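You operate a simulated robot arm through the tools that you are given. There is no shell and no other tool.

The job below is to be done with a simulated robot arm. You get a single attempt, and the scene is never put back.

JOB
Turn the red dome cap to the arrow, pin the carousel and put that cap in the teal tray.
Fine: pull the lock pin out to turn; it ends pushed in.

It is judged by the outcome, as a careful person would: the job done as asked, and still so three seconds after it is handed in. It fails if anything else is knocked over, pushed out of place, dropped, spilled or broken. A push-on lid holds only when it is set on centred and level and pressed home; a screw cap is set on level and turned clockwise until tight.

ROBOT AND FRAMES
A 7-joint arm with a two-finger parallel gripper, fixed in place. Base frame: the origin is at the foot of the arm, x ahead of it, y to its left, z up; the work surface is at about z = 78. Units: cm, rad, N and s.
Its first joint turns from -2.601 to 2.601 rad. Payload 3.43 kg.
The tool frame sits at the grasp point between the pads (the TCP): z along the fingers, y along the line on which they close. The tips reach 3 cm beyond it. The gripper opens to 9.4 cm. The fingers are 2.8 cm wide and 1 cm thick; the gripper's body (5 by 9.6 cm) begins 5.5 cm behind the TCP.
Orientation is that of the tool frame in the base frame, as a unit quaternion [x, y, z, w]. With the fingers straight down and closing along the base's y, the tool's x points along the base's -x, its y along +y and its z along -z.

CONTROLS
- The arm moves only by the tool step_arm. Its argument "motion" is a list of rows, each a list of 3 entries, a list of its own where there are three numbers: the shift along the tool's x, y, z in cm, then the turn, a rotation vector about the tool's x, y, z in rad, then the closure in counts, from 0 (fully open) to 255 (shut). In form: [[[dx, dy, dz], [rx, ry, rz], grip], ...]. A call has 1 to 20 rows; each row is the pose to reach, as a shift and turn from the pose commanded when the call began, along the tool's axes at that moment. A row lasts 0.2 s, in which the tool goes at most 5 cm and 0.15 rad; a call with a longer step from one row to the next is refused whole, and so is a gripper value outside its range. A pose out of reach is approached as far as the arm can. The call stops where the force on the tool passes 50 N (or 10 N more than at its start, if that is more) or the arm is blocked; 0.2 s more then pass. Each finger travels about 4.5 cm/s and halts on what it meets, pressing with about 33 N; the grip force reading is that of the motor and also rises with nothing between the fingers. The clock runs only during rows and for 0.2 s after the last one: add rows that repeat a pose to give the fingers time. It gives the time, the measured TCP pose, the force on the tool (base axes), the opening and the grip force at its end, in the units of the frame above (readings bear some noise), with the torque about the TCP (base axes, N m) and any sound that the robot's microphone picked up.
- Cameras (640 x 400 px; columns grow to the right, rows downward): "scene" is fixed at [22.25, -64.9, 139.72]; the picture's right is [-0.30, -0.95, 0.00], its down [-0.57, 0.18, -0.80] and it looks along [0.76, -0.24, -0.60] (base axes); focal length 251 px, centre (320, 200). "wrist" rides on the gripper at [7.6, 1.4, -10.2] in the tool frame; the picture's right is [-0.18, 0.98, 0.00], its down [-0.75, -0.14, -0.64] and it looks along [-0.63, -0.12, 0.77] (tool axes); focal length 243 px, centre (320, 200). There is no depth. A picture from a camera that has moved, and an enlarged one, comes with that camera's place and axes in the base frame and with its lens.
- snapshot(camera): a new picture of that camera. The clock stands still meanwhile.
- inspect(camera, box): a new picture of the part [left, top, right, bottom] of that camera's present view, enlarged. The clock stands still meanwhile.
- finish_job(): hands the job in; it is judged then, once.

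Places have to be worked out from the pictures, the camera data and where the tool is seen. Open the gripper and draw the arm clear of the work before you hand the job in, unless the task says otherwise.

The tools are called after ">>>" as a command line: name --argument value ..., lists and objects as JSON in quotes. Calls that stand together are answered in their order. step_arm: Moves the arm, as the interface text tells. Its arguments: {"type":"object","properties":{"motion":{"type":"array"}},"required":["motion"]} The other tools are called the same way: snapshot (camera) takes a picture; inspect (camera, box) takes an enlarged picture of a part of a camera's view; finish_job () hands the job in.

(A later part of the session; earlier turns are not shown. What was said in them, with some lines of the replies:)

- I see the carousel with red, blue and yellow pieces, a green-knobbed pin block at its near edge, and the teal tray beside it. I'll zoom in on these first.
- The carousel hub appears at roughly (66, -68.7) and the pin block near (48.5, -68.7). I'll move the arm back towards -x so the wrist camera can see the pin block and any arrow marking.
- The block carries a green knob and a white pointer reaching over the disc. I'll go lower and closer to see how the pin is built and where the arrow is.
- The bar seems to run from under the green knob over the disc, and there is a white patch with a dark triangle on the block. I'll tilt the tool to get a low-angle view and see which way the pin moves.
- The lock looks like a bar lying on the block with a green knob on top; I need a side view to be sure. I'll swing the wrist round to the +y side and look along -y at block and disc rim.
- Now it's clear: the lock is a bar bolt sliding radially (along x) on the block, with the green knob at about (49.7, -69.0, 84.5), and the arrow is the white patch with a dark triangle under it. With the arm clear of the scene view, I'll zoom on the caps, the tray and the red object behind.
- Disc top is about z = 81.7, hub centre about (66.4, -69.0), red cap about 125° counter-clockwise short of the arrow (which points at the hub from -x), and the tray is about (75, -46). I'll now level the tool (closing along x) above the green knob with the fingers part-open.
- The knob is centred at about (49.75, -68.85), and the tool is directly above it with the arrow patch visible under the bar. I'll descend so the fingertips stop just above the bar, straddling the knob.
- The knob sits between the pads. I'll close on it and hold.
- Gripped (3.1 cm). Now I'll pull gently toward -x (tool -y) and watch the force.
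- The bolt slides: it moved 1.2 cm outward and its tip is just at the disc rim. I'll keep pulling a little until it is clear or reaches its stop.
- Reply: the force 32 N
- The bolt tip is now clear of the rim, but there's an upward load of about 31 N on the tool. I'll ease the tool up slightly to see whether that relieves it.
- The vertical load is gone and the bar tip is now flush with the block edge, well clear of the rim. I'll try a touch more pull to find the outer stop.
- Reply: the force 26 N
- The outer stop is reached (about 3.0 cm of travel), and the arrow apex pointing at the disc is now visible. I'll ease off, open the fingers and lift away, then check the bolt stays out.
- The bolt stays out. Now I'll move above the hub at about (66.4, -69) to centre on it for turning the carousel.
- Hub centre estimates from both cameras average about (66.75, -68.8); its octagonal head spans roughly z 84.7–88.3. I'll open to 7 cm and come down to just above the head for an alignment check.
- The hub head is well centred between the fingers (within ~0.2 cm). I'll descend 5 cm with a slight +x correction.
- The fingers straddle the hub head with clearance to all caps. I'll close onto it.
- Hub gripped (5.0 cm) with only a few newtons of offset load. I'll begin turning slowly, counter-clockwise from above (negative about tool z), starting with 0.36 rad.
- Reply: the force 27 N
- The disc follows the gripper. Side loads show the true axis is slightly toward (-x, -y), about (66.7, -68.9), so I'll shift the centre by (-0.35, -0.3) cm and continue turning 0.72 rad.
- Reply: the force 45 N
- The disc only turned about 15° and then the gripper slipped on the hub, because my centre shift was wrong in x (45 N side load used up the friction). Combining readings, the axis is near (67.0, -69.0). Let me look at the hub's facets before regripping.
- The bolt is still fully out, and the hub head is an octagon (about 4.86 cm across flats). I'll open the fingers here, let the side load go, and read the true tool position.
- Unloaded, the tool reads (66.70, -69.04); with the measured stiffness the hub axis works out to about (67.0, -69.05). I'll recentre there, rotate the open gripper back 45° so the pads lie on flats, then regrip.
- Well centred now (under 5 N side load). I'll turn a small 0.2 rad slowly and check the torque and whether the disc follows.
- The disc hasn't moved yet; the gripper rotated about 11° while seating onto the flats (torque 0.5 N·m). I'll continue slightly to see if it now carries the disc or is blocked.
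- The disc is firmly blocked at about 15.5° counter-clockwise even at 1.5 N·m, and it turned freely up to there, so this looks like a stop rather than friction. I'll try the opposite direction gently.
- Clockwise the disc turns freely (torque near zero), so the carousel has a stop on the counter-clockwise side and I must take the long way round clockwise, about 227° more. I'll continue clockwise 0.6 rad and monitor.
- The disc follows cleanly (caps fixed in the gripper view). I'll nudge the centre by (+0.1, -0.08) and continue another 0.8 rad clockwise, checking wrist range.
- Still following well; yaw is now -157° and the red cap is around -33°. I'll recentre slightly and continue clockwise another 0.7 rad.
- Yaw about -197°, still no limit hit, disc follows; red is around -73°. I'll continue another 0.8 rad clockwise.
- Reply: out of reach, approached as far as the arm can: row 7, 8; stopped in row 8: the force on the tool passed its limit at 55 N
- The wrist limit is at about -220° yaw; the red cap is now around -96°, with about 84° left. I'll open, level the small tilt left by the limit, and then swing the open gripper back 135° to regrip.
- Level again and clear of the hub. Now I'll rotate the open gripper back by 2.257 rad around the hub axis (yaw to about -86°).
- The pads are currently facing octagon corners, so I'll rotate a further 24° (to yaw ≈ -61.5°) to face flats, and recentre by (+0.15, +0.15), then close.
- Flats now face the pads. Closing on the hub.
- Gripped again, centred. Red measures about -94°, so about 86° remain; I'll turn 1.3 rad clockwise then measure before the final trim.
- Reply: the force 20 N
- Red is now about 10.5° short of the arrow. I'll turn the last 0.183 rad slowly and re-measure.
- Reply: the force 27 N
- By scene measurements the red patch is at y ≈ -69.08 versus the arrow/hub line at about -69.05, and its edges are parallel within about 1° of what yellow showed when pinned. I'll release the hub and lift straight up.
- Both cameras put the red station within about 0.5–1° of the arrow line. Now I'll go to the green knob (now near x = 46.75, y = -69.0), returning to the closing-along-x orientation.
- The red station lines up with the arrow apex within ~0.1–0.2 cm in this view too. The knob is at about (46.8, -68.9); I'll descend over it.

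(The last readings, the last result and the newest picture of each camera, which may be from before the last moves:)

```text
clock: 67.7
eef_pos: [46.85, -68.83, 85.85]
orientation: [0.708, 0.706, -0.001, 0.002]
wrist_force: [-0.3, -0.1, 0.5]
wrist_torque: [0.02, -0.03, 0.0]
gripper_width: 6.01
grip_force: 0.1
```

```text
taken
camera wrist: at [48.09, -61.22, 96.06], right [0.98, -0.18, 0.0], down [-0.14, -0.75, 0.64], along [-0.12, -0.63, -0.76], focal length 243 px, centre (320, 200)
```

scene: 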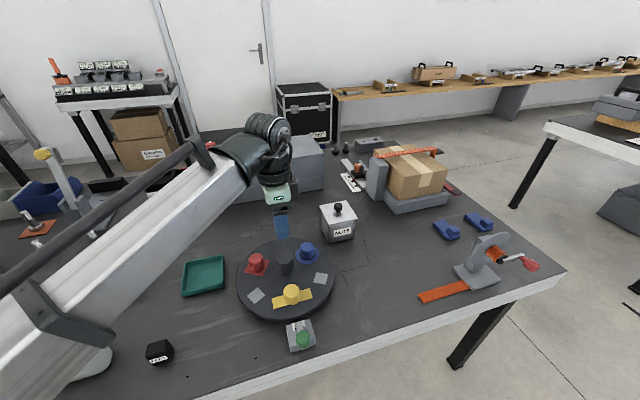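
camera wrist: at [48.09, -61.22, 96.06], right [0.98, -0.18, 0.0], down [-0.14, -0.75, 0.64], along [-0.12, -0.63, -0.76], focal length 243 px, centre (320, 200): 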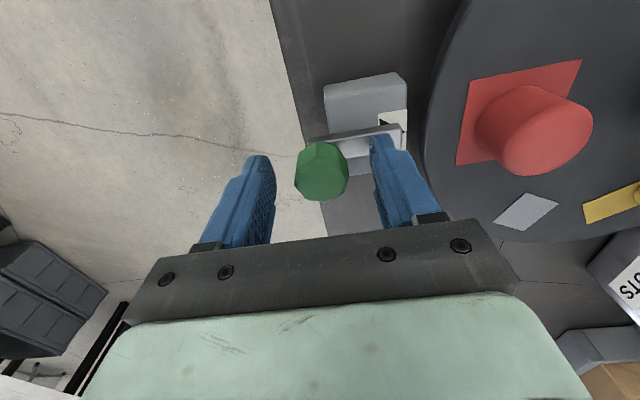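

Fingers straddle the knob. I'll close, then push the bolt in toward +x in small steps.

>>> step_arm --motion '[[[0, 0, 0], [0, 0, 0], 150], [[0, 0, 0], [0, 0, 0], 180], [[0, 0, 0], [0, 0, 0], 220], [[0, 0, 0], [0, 0, 0], 220], [[0, 0, 0], [0, 0, 0], 220]]'

>>> step_arm --motion '[[[0, 0.25, 0], [0, 0, 0], 220], [[0, 0.5, 0], [0, 0, 0], 220], [[0, 0.75, 0], [0, 0, 0], 220], [[0, 1.0, 0], [0, 0, 0], 220], [[0, 1.25, 0], [0, 0, 0], 220], [[0, 1.5, 0], [0, 0, 0], 220], [[0, 1.5, 0], [0, 0, 0], 220]]'

>>> snapshot --camera "wrist"

```text
clock: 68.9
eef_pos: [46.77, -68.85, 85.96]
orientation: [0.707, 0.707, -0.001, 0.001]
wrist_force: [5.3, -0.3, 0.1]
wrist_torque: [-0.01, -0.06, 0.04]
gripper_width: 3.08
grip_force: 45.0
```

```text
clock: 70.5
eef_pos: [48.18, -68.81, 85.92]
orientation: [0.708, 0.706, -0.001, 0.002]
wrist_force: [-1.0, 1.4, 1.0]
wrist_torque: [0.62, -0.02, -0.02]
gripper_width: 3.09
grip_force: 45.5
```

```text
taken
camera wrist: at [49.52, -61.22, 96.07], right [0.98, -0.19, 0.0], down [-0.14, -0.75, 0.64], along [-0.12, -0.63, -0.76], focal length 243 px, centre (320, 200)
```

wrist: 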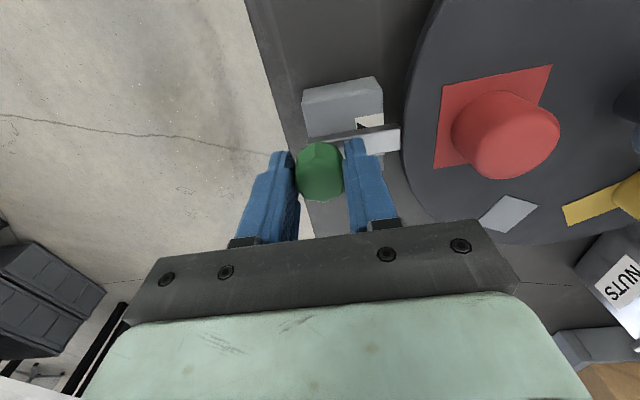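

The bolt is moving in freely (no resistance at 1.4 cm), tip at the rim. I'll push the remaining 1.5 cm slowly, watching for a block.

>>> step_arm --motion '[[[0, 0.2, 0], [0, 0, 0], 220], [[0, 0.4, 0], [0, 0, 0], 220], [[0, 0.6, 0], [0, 0, 0], 220], [[0, 0.8, 0], [0, 0, 0], 220], [[0, 1.0, 0], [0, 0, 0], 220], [[0, 1.2, 0], [0, 0, 0], 220], [[0, 1.4, 0], [0, 0, 0], 220], [[0, 1.5, 0], [0, 0, 0], 220], [[0, 1.5, 0], [0, 0, 0], 220]]'

>>> snapshot --camera "wrist"

>>> inspect --camera "wrist" --box '[260, 40, 500, 220]'

```text
clock: 72.5
eef_pos: [49.77, -68.84, 85.83]
orientation: [0.707, 0.707, -0.001, 0.001]
wrist_force: [0.6, 0.2, 6.7]
wrist_torque: [-0.39, -0.02, -0.01]
gripper_width: 3.07
grip_force: 44.5
```

```text
taken
camera wrist: at [51.05, -61.21, 96.06], right [0.98, -0.18, 0.0], down [-0.14, -0.75, 0.64], along [-0.12, -0.63, -0.76], focal length 243 px, centre (320, 200)
```

wrist: 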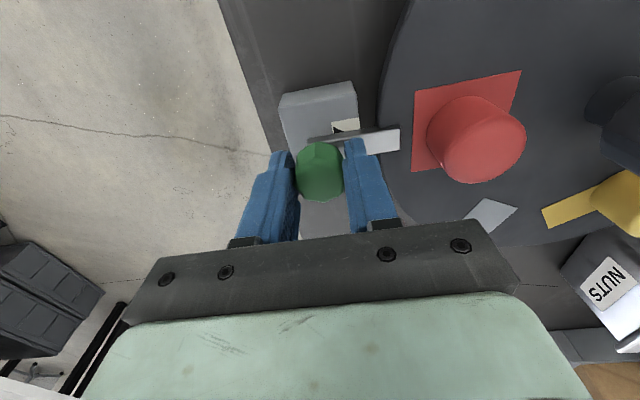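

```text
2.22 times, centred on (380, 130) of wrist
camera zoom: at [51.05, -61.21, 96.06], right [0.98, -0.18, 0.0], down [-0.14, -0.75, 0.64], along [-0.12, -0.63, -0.76], focal length 539 px, centre (187, 356)
```

zoom: 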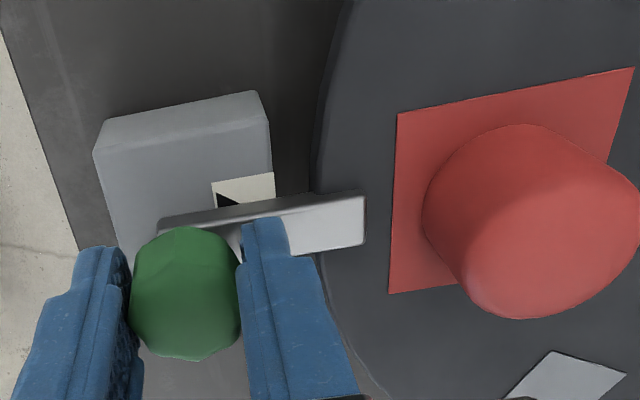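

The bolt is back at its original depth (x = 49.77 vs 49.68 before) with no blockage. I'll press a little further to confirm it is fully home against its stop.

>>> step_arm --motion '[[[0, 0.1, 0], [0, 0, 0], 220], [[0, 0.2, 0], [0, 0, 0], 220], [[0, 0.2, 0], [0, 0, 0], 220]]'

>>> inspect --camera "wrist" --box '[260, 40, 500, 220]'

```text
clock: 73.3
eef_pos: [49.82, -68.9, 85.89]
orientation: [0.708, 0.706, -0.003, 0.0]
wrist_force: [-10.2, -1.5, 2.9]
wrist_torque: [-0.56, 0.05, 0.1]
gripper_width: 3.06
grip_force: 45.2
```

```text
2.22 times, centred on (380, 130) of wrist
camera zoom: at [51.18, -61.22, 96.06], right [0.98, -0.19, 0.0], down [-0.14, -0.75, 0.64], along [-0.12, -0.63, -0.76], focal length 539 px, centre (187, 356)
```

zoom: 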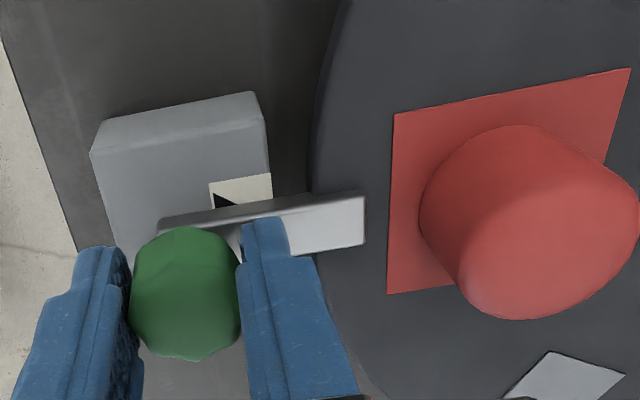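

There's -10 N reaction at x ≈ 49.8, so the pin is fully home. I'll relieve the push slightly, open, and lift away, then check everything.

>>> step_arm --motion '[[[0, -0.06, 0], [0, 0, 0], 220], [[0, -0.06, 0], [0, 0, 0], 150], [[0, -0.06, 0], [0, 0, 0], 92], [[0, -0.06, 0], [0, 0, 0], 92], [[0, -0.06, 0], [0, 0, 0], 92], [[0, -0.06, -1.5], [0, 0, 0], 92], [[0, -0.06, -4], [0, 0, 0], 92], [[0, -0.06, -8], [0, 0, 0], 92], [[0, -0.06, -12], [0, 0, 0], 92], [[0, -0.06, -15], [0, 0, 0], 92], [[0, -0.06, -15], [0, 0, 0], 92]]'

>>> snapshot --camera "wrist"

>>> inspect --camera "wrist" --box '[270, 20, 450, 170]'

>>> inspect --camera "scene" --box '[225, 240, 345, 360]'

```text
clock: 75.7
eef_pos: [49.85, -68.93, 101.0]
orientation: [0.707, 0.707, -0.002, 0.0]
wrist_force: [-0.1, 0.4, -0.5]
wrist_torque: [0.0, 0.0, -0.02]
gripper_width: 5.99
grip_force: 0.1
```

```text
taken
camera wrist: at [51.21, -61.28, 111.11], right [0.98, -0.18, 0.0], down [-0.14, -0.75, 0.64], along [-0.12, -0.63, -0.76], focal length 243 px, centre (320, 200)
```

wrist: 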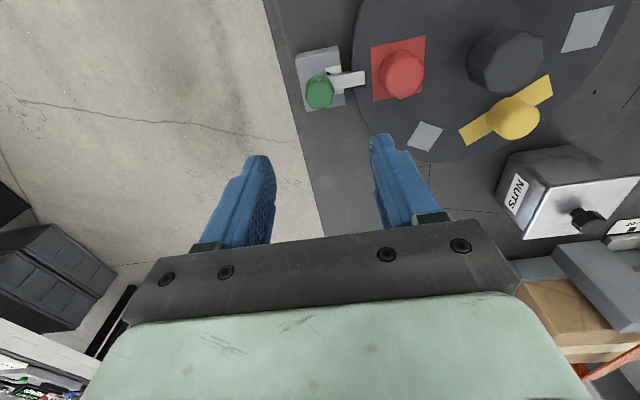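

```text
2.67 times, centred on (360, 95) of wrist
camera zoom: at [51.21, -61.28, 111.11], right [0.98, -0.18, 0.0], down [-0.14, -0.75, 0.64], along [-0.12, -0.63, -0.76], focal length 647 px, centre (213, 480)
```

zoom: 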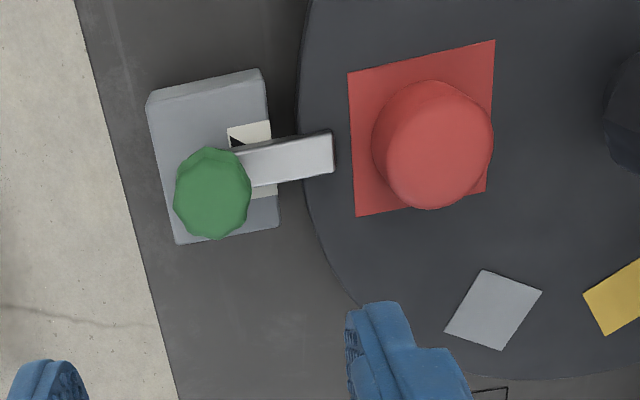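

```text
3.33 times, centred on (285, 300) of scene
camera zoom: at [22.25, -64.9, 139.72], right [-0.3, -0.95, 0.0], down [-0.57, 0.18, -0.8], along [0.76, -0.24, -0.6], focal length 838 px, centre (437, -133)
```

zoom: 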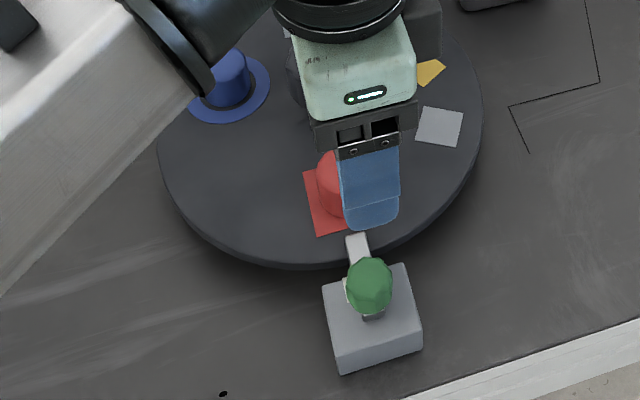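

Pin is home; bar tip line y ≈ -68.72 and red station y ≈ -68.82 in the same view, so alignment is under 1°. Next I'll rotate to closing-along-y above the red cap at about (58.5, -69.0).

>>> step_arm --motion '[[[0, 0.8, 0], [0, 0, -0.14], 52], [[0, 1.6, 0], [0, 0, -0.28], 52], [[0, 2.4, 0], [0, 0, -0.42], 52], [[0, 3.2, 0], [0, 0, -0.56], 52], [[0, 4.0, 0], [0, 0, -0.7], 52], [[0, 4.8, 0], [0, 0, -0.84], 52], [[0, 5.6, 0], [0, 0, -0.98], 52], [[0, 6.4, 0], [0, 0, -1.12], 52], [[0, 7.2, 0], [0, 0, -1.26], 52], [[0, 8.0, 0], [0, 0, -1.4], 52], [[-0.05, 8.4, 0], [0, 0, -1.51], 52], [[-0.05, 8.65, 0], [0, 0, -1.571], 52], [[-0.05, 8.65, 0], [0, 0, -1.571], 52]]'

>>> snapshot --camera "wrist"

>>> inspect --camera "wrist" --box '[220, 30, 440, 200]'

>>> inspect --camera "scene" --box '[225, 240, 345, 360]'

```text
clock: 78.5
eef_pos: [58.64, -69.04, 100.82]
orientation: [0.0, 1.0, -0.002, -0.001]
wrist_force: [0.4, 0.9, 0.2]
wrist_torque: [-0.01, 0.02, 0.03]
gripper_width: 7.5
grip_force: 0.0
```

```text
taken
camera wrist: at [50.84, -67.48, 111.02], right [0.18, 0.98, 0.0], down [0.75, -0.14, 0.64], along [0.63, -0.12, -0.77], focal length 243 px, centre (320, 200)
```

wrist: 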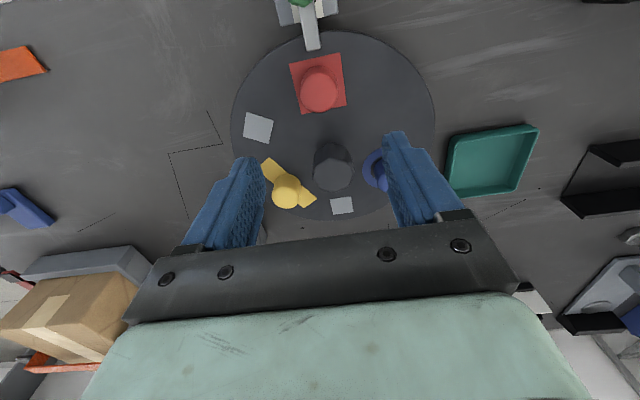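

```text
2.35 times, centred on (330, 115) of wrist
camera zoom: at [50.84, -67.48, 111.02], right [0.18, 0.98, 0.0], down [0.75, -0.14, 0.64], along [0.63, -0.12, -0.77], focal length 571 px, centre (296, 400)
```

zoom: 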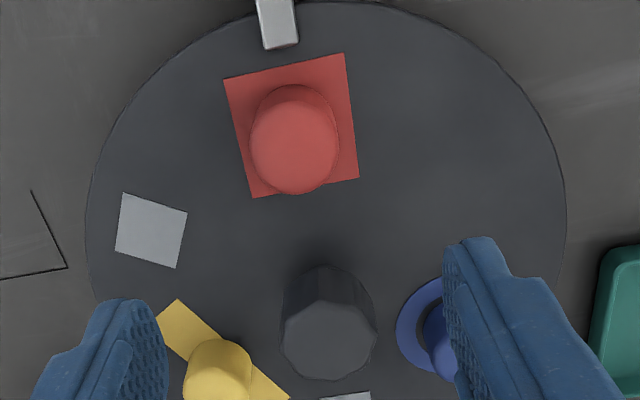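

```text
3.33 times, centred on (285, 300) of scene
camera zoom: at [22.25, -64.9, 139.72], right [-0.3, -0.95, 0.0], down [-0.57, 0.18, -0.8], along [0.76, -0.24, -0.6], focal length 838 px, centre (437, -133)
```

zoom: 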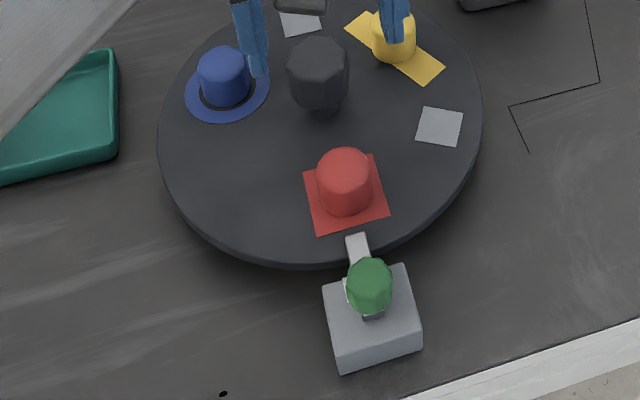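

The red cap is at about (58.45, -68.95) with the pin clear between the finger paths. I'll descend to just above it for a check.

>>> step_arm --motion '[[[0.15, 0.06, 4], [0, 0, 0], 52], [[0.15, 0.06, 8], [0, 0, 0], 52], [[0.15, 0.06, 10.5], [0, 0, 0], 52], [[0.15, 0.06, 11], [0, 0, 0], 52], [[0.15, 0.06, 11], [0, 0, 0], 52]]'

>>> snapshot --camera "wrist"

>>> inspect --camera "scene" --box '[225, 240, 345, 360]'

```text
clock: 79.7
eef_pos: [58.34, -68.83, 90.06]
orientation: [0.0, 1.0, -0.002, 0.0]
wrist_force: [0.2, 0.3, -0.4]
wrist_torque: [-0.03, -0.01, 0.0]
gripper_width: 7.49
grip_force: 0.0
```

```text
taken
camera wrist: at [50.68, -67.4, 100.19], right [0.18, 0.98, 0.0], down [0.75, -0.14, 0.64], along [0.63, -0.12, -0.77], focal length 243 px, centre (320, 200)
```

wrist: 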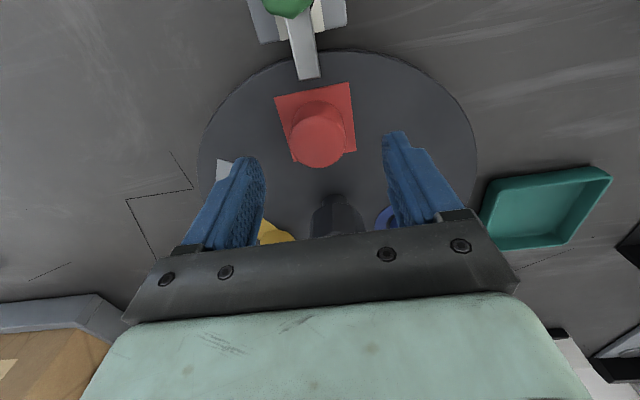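

```text
3.33 times, centred on (285, 300) of scene
camera zoom: at [22.25, -64.9, 139.72], right [-0.3, -0.95, 0.0], down [-0.57, 0.18, -0.8], along [0.76, -0.24, -0.6], focal length 838 px, centre (437, -133)
```

zoom: 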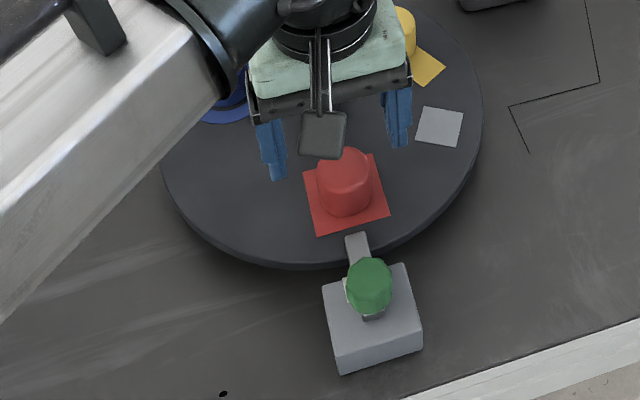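

Cap is centred between the fingers. Descending to grip height (TCP z ≈ 85.1, tips just above the disc).

>>> step_arm --motion '[[[0, 0, 2], [0, 0, 0], 52], [[0, 0, 3.5], [0, 0, 0], 52], [[0, 0, 4.4], [0, 0, 0], 52], [[0, 0, 4.9], [0, 0, 0], 52], [[0, 0, 4.9], [0, 0, 0], 52]]'

>>> snapshot --camera "wrist"

>>> inspect --camera "scene" --box '[225, 240, 345, 360]'

```text
clock: 80.9
eef_pos: [58.27, -68.93, 85.02]
orientation: [0.0, 1.0, -0.001, 0.001]
wrist_force: [-0.2, 0.0, -0.9]
wrist_torque: [-0.01, 0.01, 0.02]
gripper_width: 7.49
grip_force: 0.0
```

```text
taken
camera wrist: at [50.57, -67.44, 95.13], right [0.18, 0.98, 0.0], down [0.75, -0.14, 0.64], along [0.63, -0.12, -0.77], focal length 243 px, centre (320, 200)
```

wrist: 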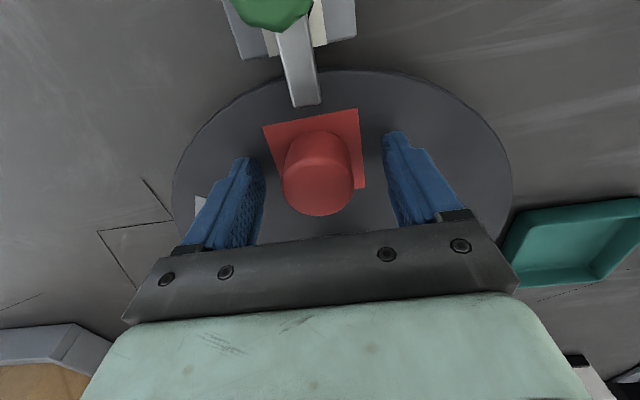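

```text
3.33 times, centred on (285, 300) of scene
camera zoom: at [22.25, -64.9, 139.72], right [-0.3, -0.95, 0.0], down [-0.57, 0.18, -0.8], along [0.76, -0.24, -0.6], focal length 838 px, centre (437, -133)
```

zoom: 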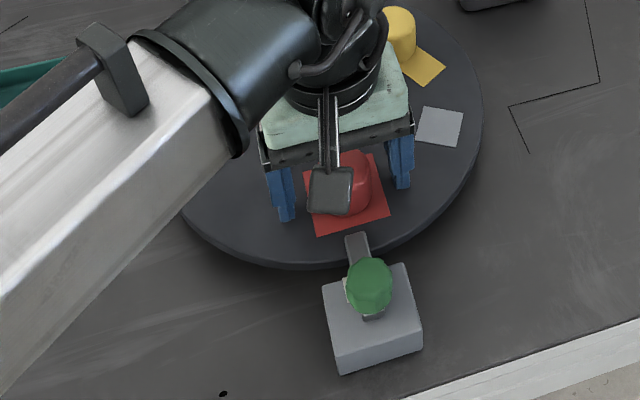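

Fingers straddle the cap, tips clear of the disc. Closing on the cap.

>>> step_arm --motion '[[[0, 0, 0], [0, 0, 0], 100], [[0, 0, 0], [0, 0, 0], 130], [[0, 0, 0], [0, 0, 0], 160], [[0, 0, 0], [0, 0, 0], 190], [[0, 0, 0], [0, 0, 0], 190]]'

>>> snapshot --camera "wrist"

```text
clock: 82.1
eef_pos: [58.39, -68.94, 85.01]
orientation: [-0.001, 1.0, -0.002, 0.0]
wrist_force: [0.3, 0.7, 0.2]
wrist_torque: [-0.01, -0.02, -0.03]
gripper_width: 3.86
grip_force: 33.4
```

```text
taken
camera wrist: at [50.57, -67.43, 95.15], right [0.18, 0.98, 0.0], down [0.75, -0.14, 0.64], along [0.63, -0.12, -0.77], focal length 243 px, centre (320, 200)
```

wrist: 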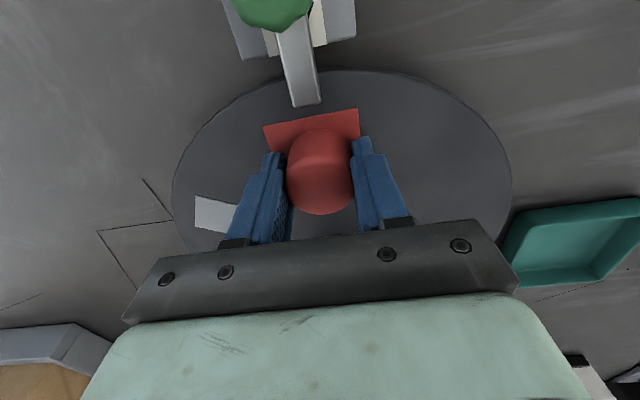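

Cap gripped at 3.86 cm. Lifting slowly and watching the force.

>>> step_arm --motion '[[[0, 0, -0.3], [0, 0, 0], 190], [[0, 0, -0.8], [0, 0, 0], 190], [[0, 0, -1.5], [0, 0, 0], 190], [[0, 0, -2.5], [0, 0, 0], 190], [[0, 0, -2.5], [0, 0, 0], 190]]'

>>> snapshot --camera "wrist"

>>> inspect --camera "scene" --box '[225, 240, 345, 360]'

```text
clock: 83.3
eef_pos: [58.36, -68.81, 87.41]
orientation: [-0.001, 1.0, -0.001, 0.0]
wrist_force: [-0.2, 0.4, -0.7]
wrist_torque: [-0.02, -0.02, -0.01]
gripper_width: 3.83
grip_force: 32.7
```

```text
taken
camera wrist: at [50.62, -67.34, 97.6], right [0.18, 0.98, 0.0], down [0.75, -0.14, 0.64], along [0.63, -0.12, -0.77], focal length 243 px, centre (320, 200)
```

wrist: 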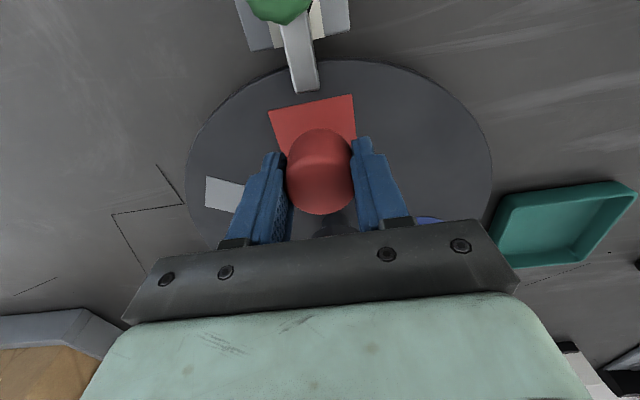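

```text
3.33 times, centred on (285, 300) of scene
camera zoom: at [22.25, -64.9, 139.72], right [-0.3, -0.95, 0.0], down [-0.57, 0.18, -0.8], along [0.76, -0.24, -0.6], focal length 838 px, centre (437, -133)
```

zoom: 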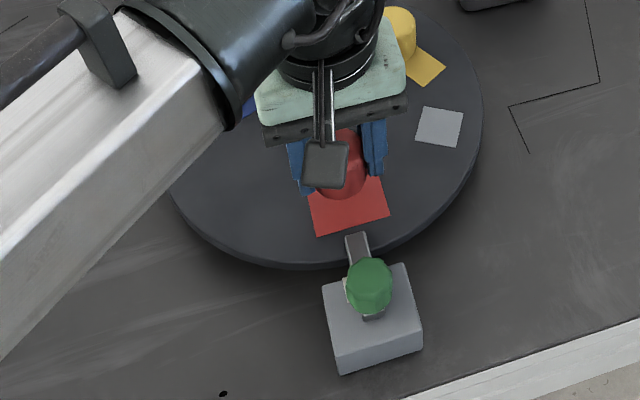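

Cap is free in the gripper. I'll raise it to z ≈ 97 and carry it over toward the tray at about (74.3, -46.3).

>>> step_arm --motion '[[[0, 0, -3], [0, 0, 0], 190], [[0, 0, -6.5], [0, 0, 0], 190], [[-1.0, 1.4, -9.6], [0, 0, 0], 190], [[-3, 4.2, -9.6], [0, 0, 0], 190], [[-5, 7.06, -9.6], [0, 0, 0], 190], [[-7.2, 10.2, -9.6], [0, 0, 0], 190], [[-9.4, 13.3, -9.6], [0, 0, 0], 190], [[-11.6, 16.4, -9.6], [0, 0, 0], 190], [[-13.8, 19.5, -9.6], [0, 0, 0], 190], [[-15.2, 21.5, -9.6], [0, 0, 0], 190], [[-15.94, 22.5, -9.6], [0, 0, 0], 190], [[-15.94, 22.5, -9.6], [0, 0, 0], 190]]'

>>> snapshot --camera "wrist"

>>> snapshot --camera "scene"

```text
clock: 85.9
eef_pos: [74.34, -46.43, 97.02]
orientation: [0.001, 1.0, -0.001, -0.001]
wrist_force: [0.3, 0.0, 0.6]
wrist_torque: [0.0, 0.01, 0.02]
gripper_width: 3.83
grip_force: 33.5
```

```text
taken
camera wrist: at [66.58, -44.89, 107.15], right [0.18, 0.98, 0.0], down [0.75, -0.14, 0.64], along [0.63, -0.12, -0.77], focal length 243 px, centre (320, 200)
```

wrist: 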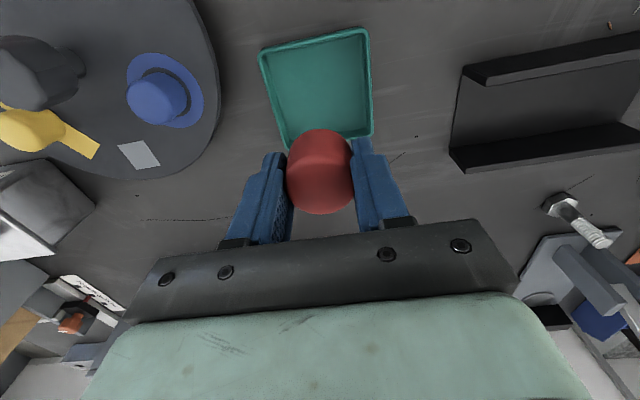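

```text
taken
```

scene: 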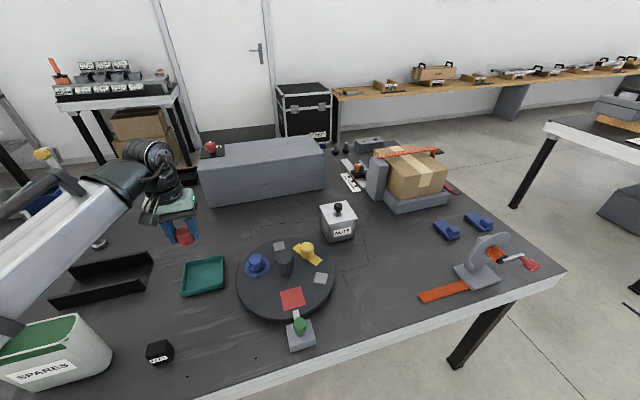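

The cap hangs right above the tray, whose footprint is about x 68.8–80.4, y -52.1 to -41.4. I'll centre (y -0.35, x +0.2) and descend to just above its floor.

>>> step_arm --motion '[[[-0.2, -0.35, 3], [0, 0, 0], 190], [[-0.2, -0.35, 6.5], [0, 0, 0], 190], [[-0.2, -0.35, 10], [0, 0, 0], 190], [[-0.2, -0.35, 12.5], [0, 0, 0], 190], [[-0.2, -0.35, 13.8], [0, 0, 0], 190], [[-0.2, -0.35, 14.3], [0, 0, 0], 190], [[-0.2, -0.35, 14.3], [0, 0, 0], 190]]'

>>> snapshot --camera "wrist"

>>> inspect --camera "scene" --box '[150, 230, 270, 320]'

```text
clock: 87.5
eef_pos: [74.46, -46.79, 82.58]
orientation: [0.0, 1.0, -0.003, 0.0]
wrist_force: [0.4, 0.3, -1.6]
wrist_torque: [0.02, 0.01, 0.02]
gripper_width: 3.86
grip_force: 32.9
```

```text
taken
camera wrist: at [66.77, -45.32, 92.8], right [0.18, 0.98, 0.0], down [0.75, -0.14, 0.64], along [0.63, -0.12, -0.77], focal length 243 px, centre (320, 200)
```

wrist: 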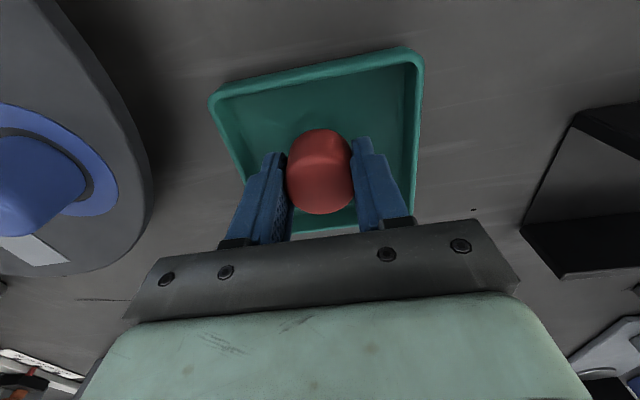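

```text
4.44 times, centred on (210, 275) of scene
camera zoom: at [22.25, -64.9, 139.72], right [-0.3, -0.95, 0.0], down [-0.57, 0.18, -0.8], along [0.76, -0.24, -0.6], focal length 1117 px, centre (809, -133)
```

zoom: 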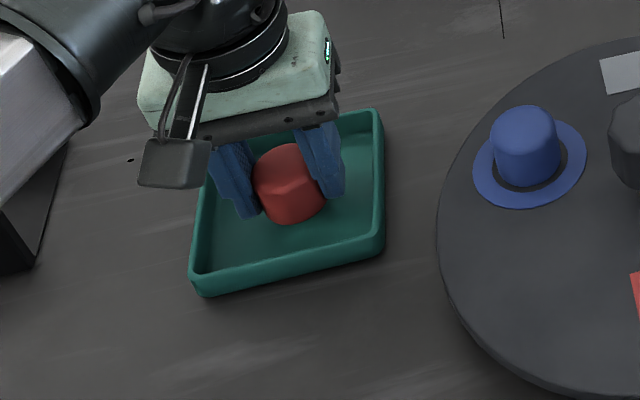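

The cap is inside the tray walls, just above the floor. I'll lower in small steps until light contact.

>>> step_arm --motion '[[[0, 0, 0.15], [0, 0, 0], 190], [[0, 0, 0.3], [0, 0, 0], 190], [[0, 0, 0.45], [0, 0, 0], 190]]'

>>> step_arm --motion '[[[0, 0, 0.1], [0, 0, 0], 190], [[0, 0, 0.2], [0, 0, 0], 190], [[0, 0, 0.2], [0, 0, 0], 190]]'

```text
clock: 88.3
eef_pos: [74.52, -46.75, 82.13]
orientation: [0.0, 1.0, -0.002, 0.0]
wrist_force: [-0.4, 0.4, 0.0]
wrist_torque: [0.02, 0.03, -0.01]
gripper_width: 3.83
grip_force: 33.0
```

```text
clock: 89.1
eef_pos: [74.54, -46.74, 81.96]
orientation: [0.0, 1.0, -0.002, 0.001]
wrist_force: [-0.1, -0.3, -0.2]
wrist_torque: [-0.01, -0.02, -0.03]
gripper_width: 3.82
grip_force: 33.3
```

No contact yet at z ≈ 81.96. Continuing down in 0.1 cm steps.

>>> step_arm --motion '[[[0, 0, 0.1], [0, 0, 0], 190], [[0, 0, 0.2], [0, 0, 0], 190], [[0, 0, 0.2], [0, 0, 0], 190]]'

>>> inspect --camera "scene" --box '[165, 240, 245, 310]'

```text
clock: 89.9
eef_pos: [74.58, -46.81, 81.7]
orientation: [0.0, 1.0, -0.002, 0.0]
wrist_force: [-1.1, 0.1, -0.5]
wrist_torque: [-0.02, -0.01, 0.01]
gripper_width: 3.84
grip_force: 33.3
```

```text
5.71 times, centred on (205, 275) of scene
camera zoom: at [22.25, -64.9, 139.72], right [-0.3, -0.95, 0.0], down [-0.57, 0.18, -0.8], along [0.76, -0.24, -0.6], focal length 1436 px, centre (977, -229)
```

zoom: 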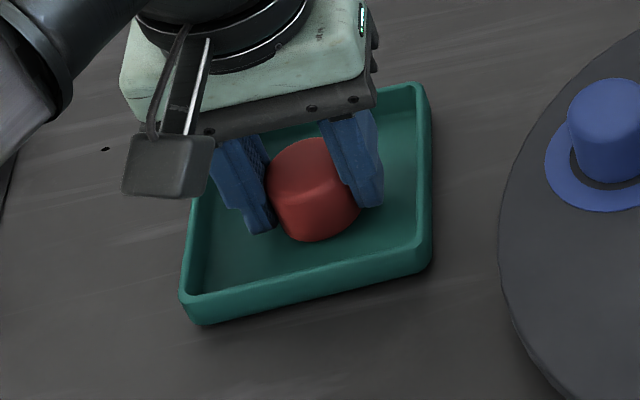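

>>> step_arm --motion '[[[0, 0, 0.1], [0, 0, 0], 190], [[0, 0, 0.2], [0, 0, 0], 190], [[0, 0, 0.2], [0, 0, 0], 190]]'

```text
clock: 90.7
eef_pos: [74.48, -46.77, 81.6]
orientation: [0.0, 1.0, -0.002, 0.0]
wrist_force: [-0.8, 0.9, 0.3]
wrist_torque: [0.01, -0.01, -0.01]
gripper_width: 3.83
grip_force: 33.3
```

Still no contact; another 0.1–0.2 cm down.

>>> step_arm --motion '[[[0, 0, 0.07], [0, 0, 0], 190], [[0, 0, 0.14], [0, 0, 0], 190], [[0, 0, 0.14], [0, 0, 0], 190]]'

```text
clock: 91.5
eef_pos: [74.47, -46.77, 81.6]
orientation: [0.001, 1.0, -0.002, 0.001]
wrist_force: [0.2, 0.3, 0.0]
wrist_torque: [0.02, -0.01, -0.02]
gripper_width: 3.82
grip_force: 32.7
```

>>> step_arm --motion '[[[0, 0, 0.08], [0, 0, 0], 190], [[0, 0, 0.15], [0, 0, 0], 190], [[0, 0, 0.15], [0, 0, 0], 190]]'

>>> snapshot --camera "wrist"

```text
clock: 92.3
eef_pos: [74.49, -46.7, 81.37]
orientation: [0.001, 1.0, -0.002, 0.0]
wrist_force: [0.9, -1.2, 8.3]
wrist_torque: [0.02, 0.03, 0.04]
gripper_width: 3.85
grip_force: 33.2
```

```text
taken
camera wrist: at [66.77, -45.25, 91.55], right [0.18, 0.98, 0.0], down [0.75, -0.14, 0.64], along [0.63, -0.12, -0.77], focal length 243 px, centre (320, 200)
```

wrist: 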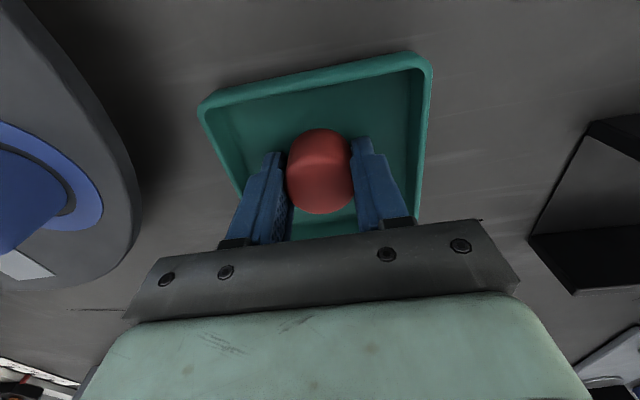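

Light contact (8 N) — the cap is on the tray floor. I'll open within the tray, wait, then lift straight up.

>>> step_arm --motion '[[[0, 0, 0], [0, 0, 0], 140], [[0, 0, 0], [0, 0, 0], 115], [[0, 0, 0], [0, 0, 0], 95], [[0, 0, 0], [0, 0, 0], 95], [[0, 0, 0], [0, 0, 0], 95], [[0, 0, -1], [0, 0, 0], 95], [[0, 0, -3], [0, 0, 0], 95], [[0, 0, -6.5], [0, 0, 0], 95], [[0, 0, -10.5], [0, 0, 0], 95], [[0, 0, -15], [0, 0, 0], 95], [[0, 0, -15], [0, 0, 0], 95]]'

>>> snapshot --camera "wrist"

>>> snapshot --camera "scene"

```text
clock: 94.7
eef_pos: [74.47, -46.71, 96.22]
orientation: [-0.001, 1.0, -0.002, 0.0]
wrist_force: [-0.3, -0.1, -0.6]
wrist_torque: [0.02, -0.02, 0.01]
gripper_width: 5.86
grip_force: 0.1
```

```text
taken
camera wrist: at [66.82, -45.26, 106.36], right [0.18, 0.98, 0.0], down [0.75, -0.14, 0.64], along [0.63, -0.12, -0.77], focal length 243 px, centre (320, 200)
```

wrist: 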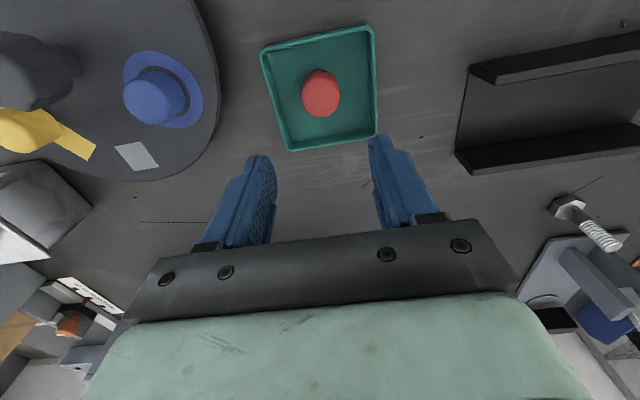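

```text
taken
```

scene: 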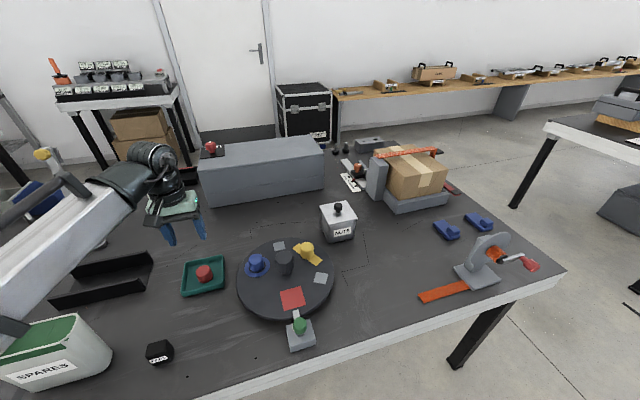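

The cap stands upright in the tray. I'll open fully and lift the arm clear, then do a final check of the carousel, pin and tray.

>>> step_arm --motion '[[[0, 0, -4], [0, 0, 0], 60], [[0, 0, -8], [0, 0, 0], 20], [[0, 0, -12], [0, 0, 0], 0], [[0, 0, -16], [0, 0, 0], 0], [[0, 0, -20], [0, 0, 0], 0], [[0, 0, -20], [0, 0, 0], 0]]'

>>> inspect --camera "scene" --box '[255, 270, 325, 350]'

>>> inspect --camera "scene" --box '[160, 220, 350, 360]'

>>> snapshot --camera "wrist"

```text
clock: 96.1
eef_pos: [74.53, -46.86, 116.35]
orientation: [0.0, 1.0, -0.002, -0.001]
wrist_force: [-0.2, 0.0, -0.2]
wrist_torque: [0.0, 0.01, -0.01]
gripper_width: 9.4
grip_force: 0.0
```

```text
5.00 times, centred on (290, 310) of scene
camera zoom: at [22.25, -64.9, 139.72], right [-0.3, -0.95, 0.0], down [-0.57, 0.18, -0.8], along [0.76, -0.24, -0.6], focal length 1257 px, centre (470, -350)
```

zoom: 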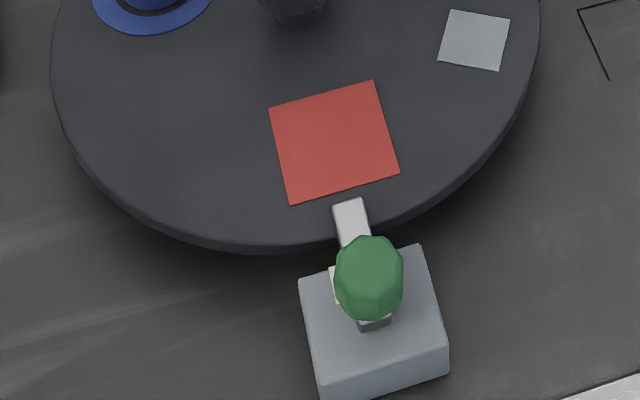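

```text
2.86 times, centred on (255, 290) of scene
camera zoom: at [22.25, -64.9, 139.72], right [-0.3, -0.95, 0.0], down [-0.57, 0.18, -0.8], along [0.76, -0.24, -0.6], focal length 718 px, centre (506, -57)
```

zoom: 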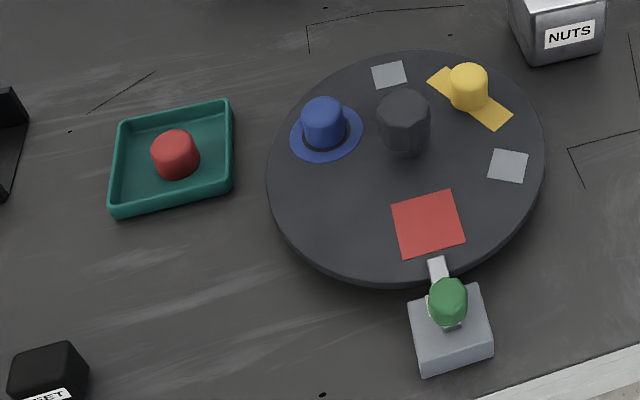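

```text
taken
camera wrist: at [66.88, -45.26, 126.53], right [0.18, 0.98, 0.0], down [0.75, -0.14, 0.64], along [0.63, -0.12, -0.77], focal length 243 px, centre (320, 200)
```

wrist: 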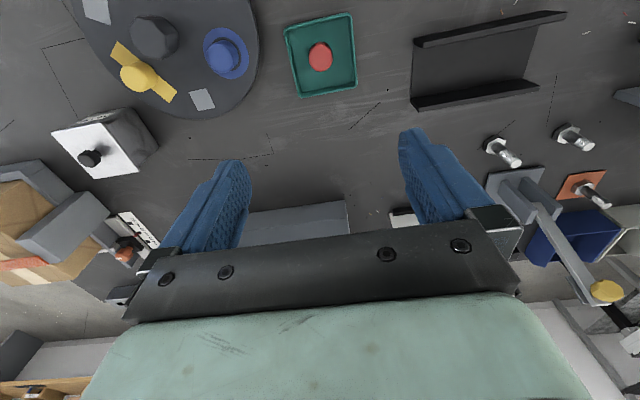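

Final checks: the cap is upright in the teal tray, and the pin is at its original pushed-in place. The red station matches yellow's original pinned position to within about 0.1 cm. The tray and other caps are undisturbed, and the gripper is open and well clear, so I'm handing it in.

>>> finish_job

```text
The job is handed in.
```

I turned the red dome cap to the arrow, pushed the lock pin back in and put the cap upright in the teal tray. The job is handed in.

- **Turning:** The carousel hit a hard stop about 15° counter-clockwise, so I took it the long way round, clockwise. The gripper slipped on the hub while I was finding that stop. I used two grips to finish the turn.
- **Alignment:** The cap's station ended within about 1° of the arrow. I measured this from the camera pictures.
- **Pin:** I pulled it out about 3 cm to turn the carousel. At the end I pushed it back until it met its inner stop, at the same depth as before.
- **Everything else:** In the last pictures the blue and yellow caps are still on their stations and the tray has not moved. I saw nothing knocked over. The gripper is open, about 35 cm above the tray.
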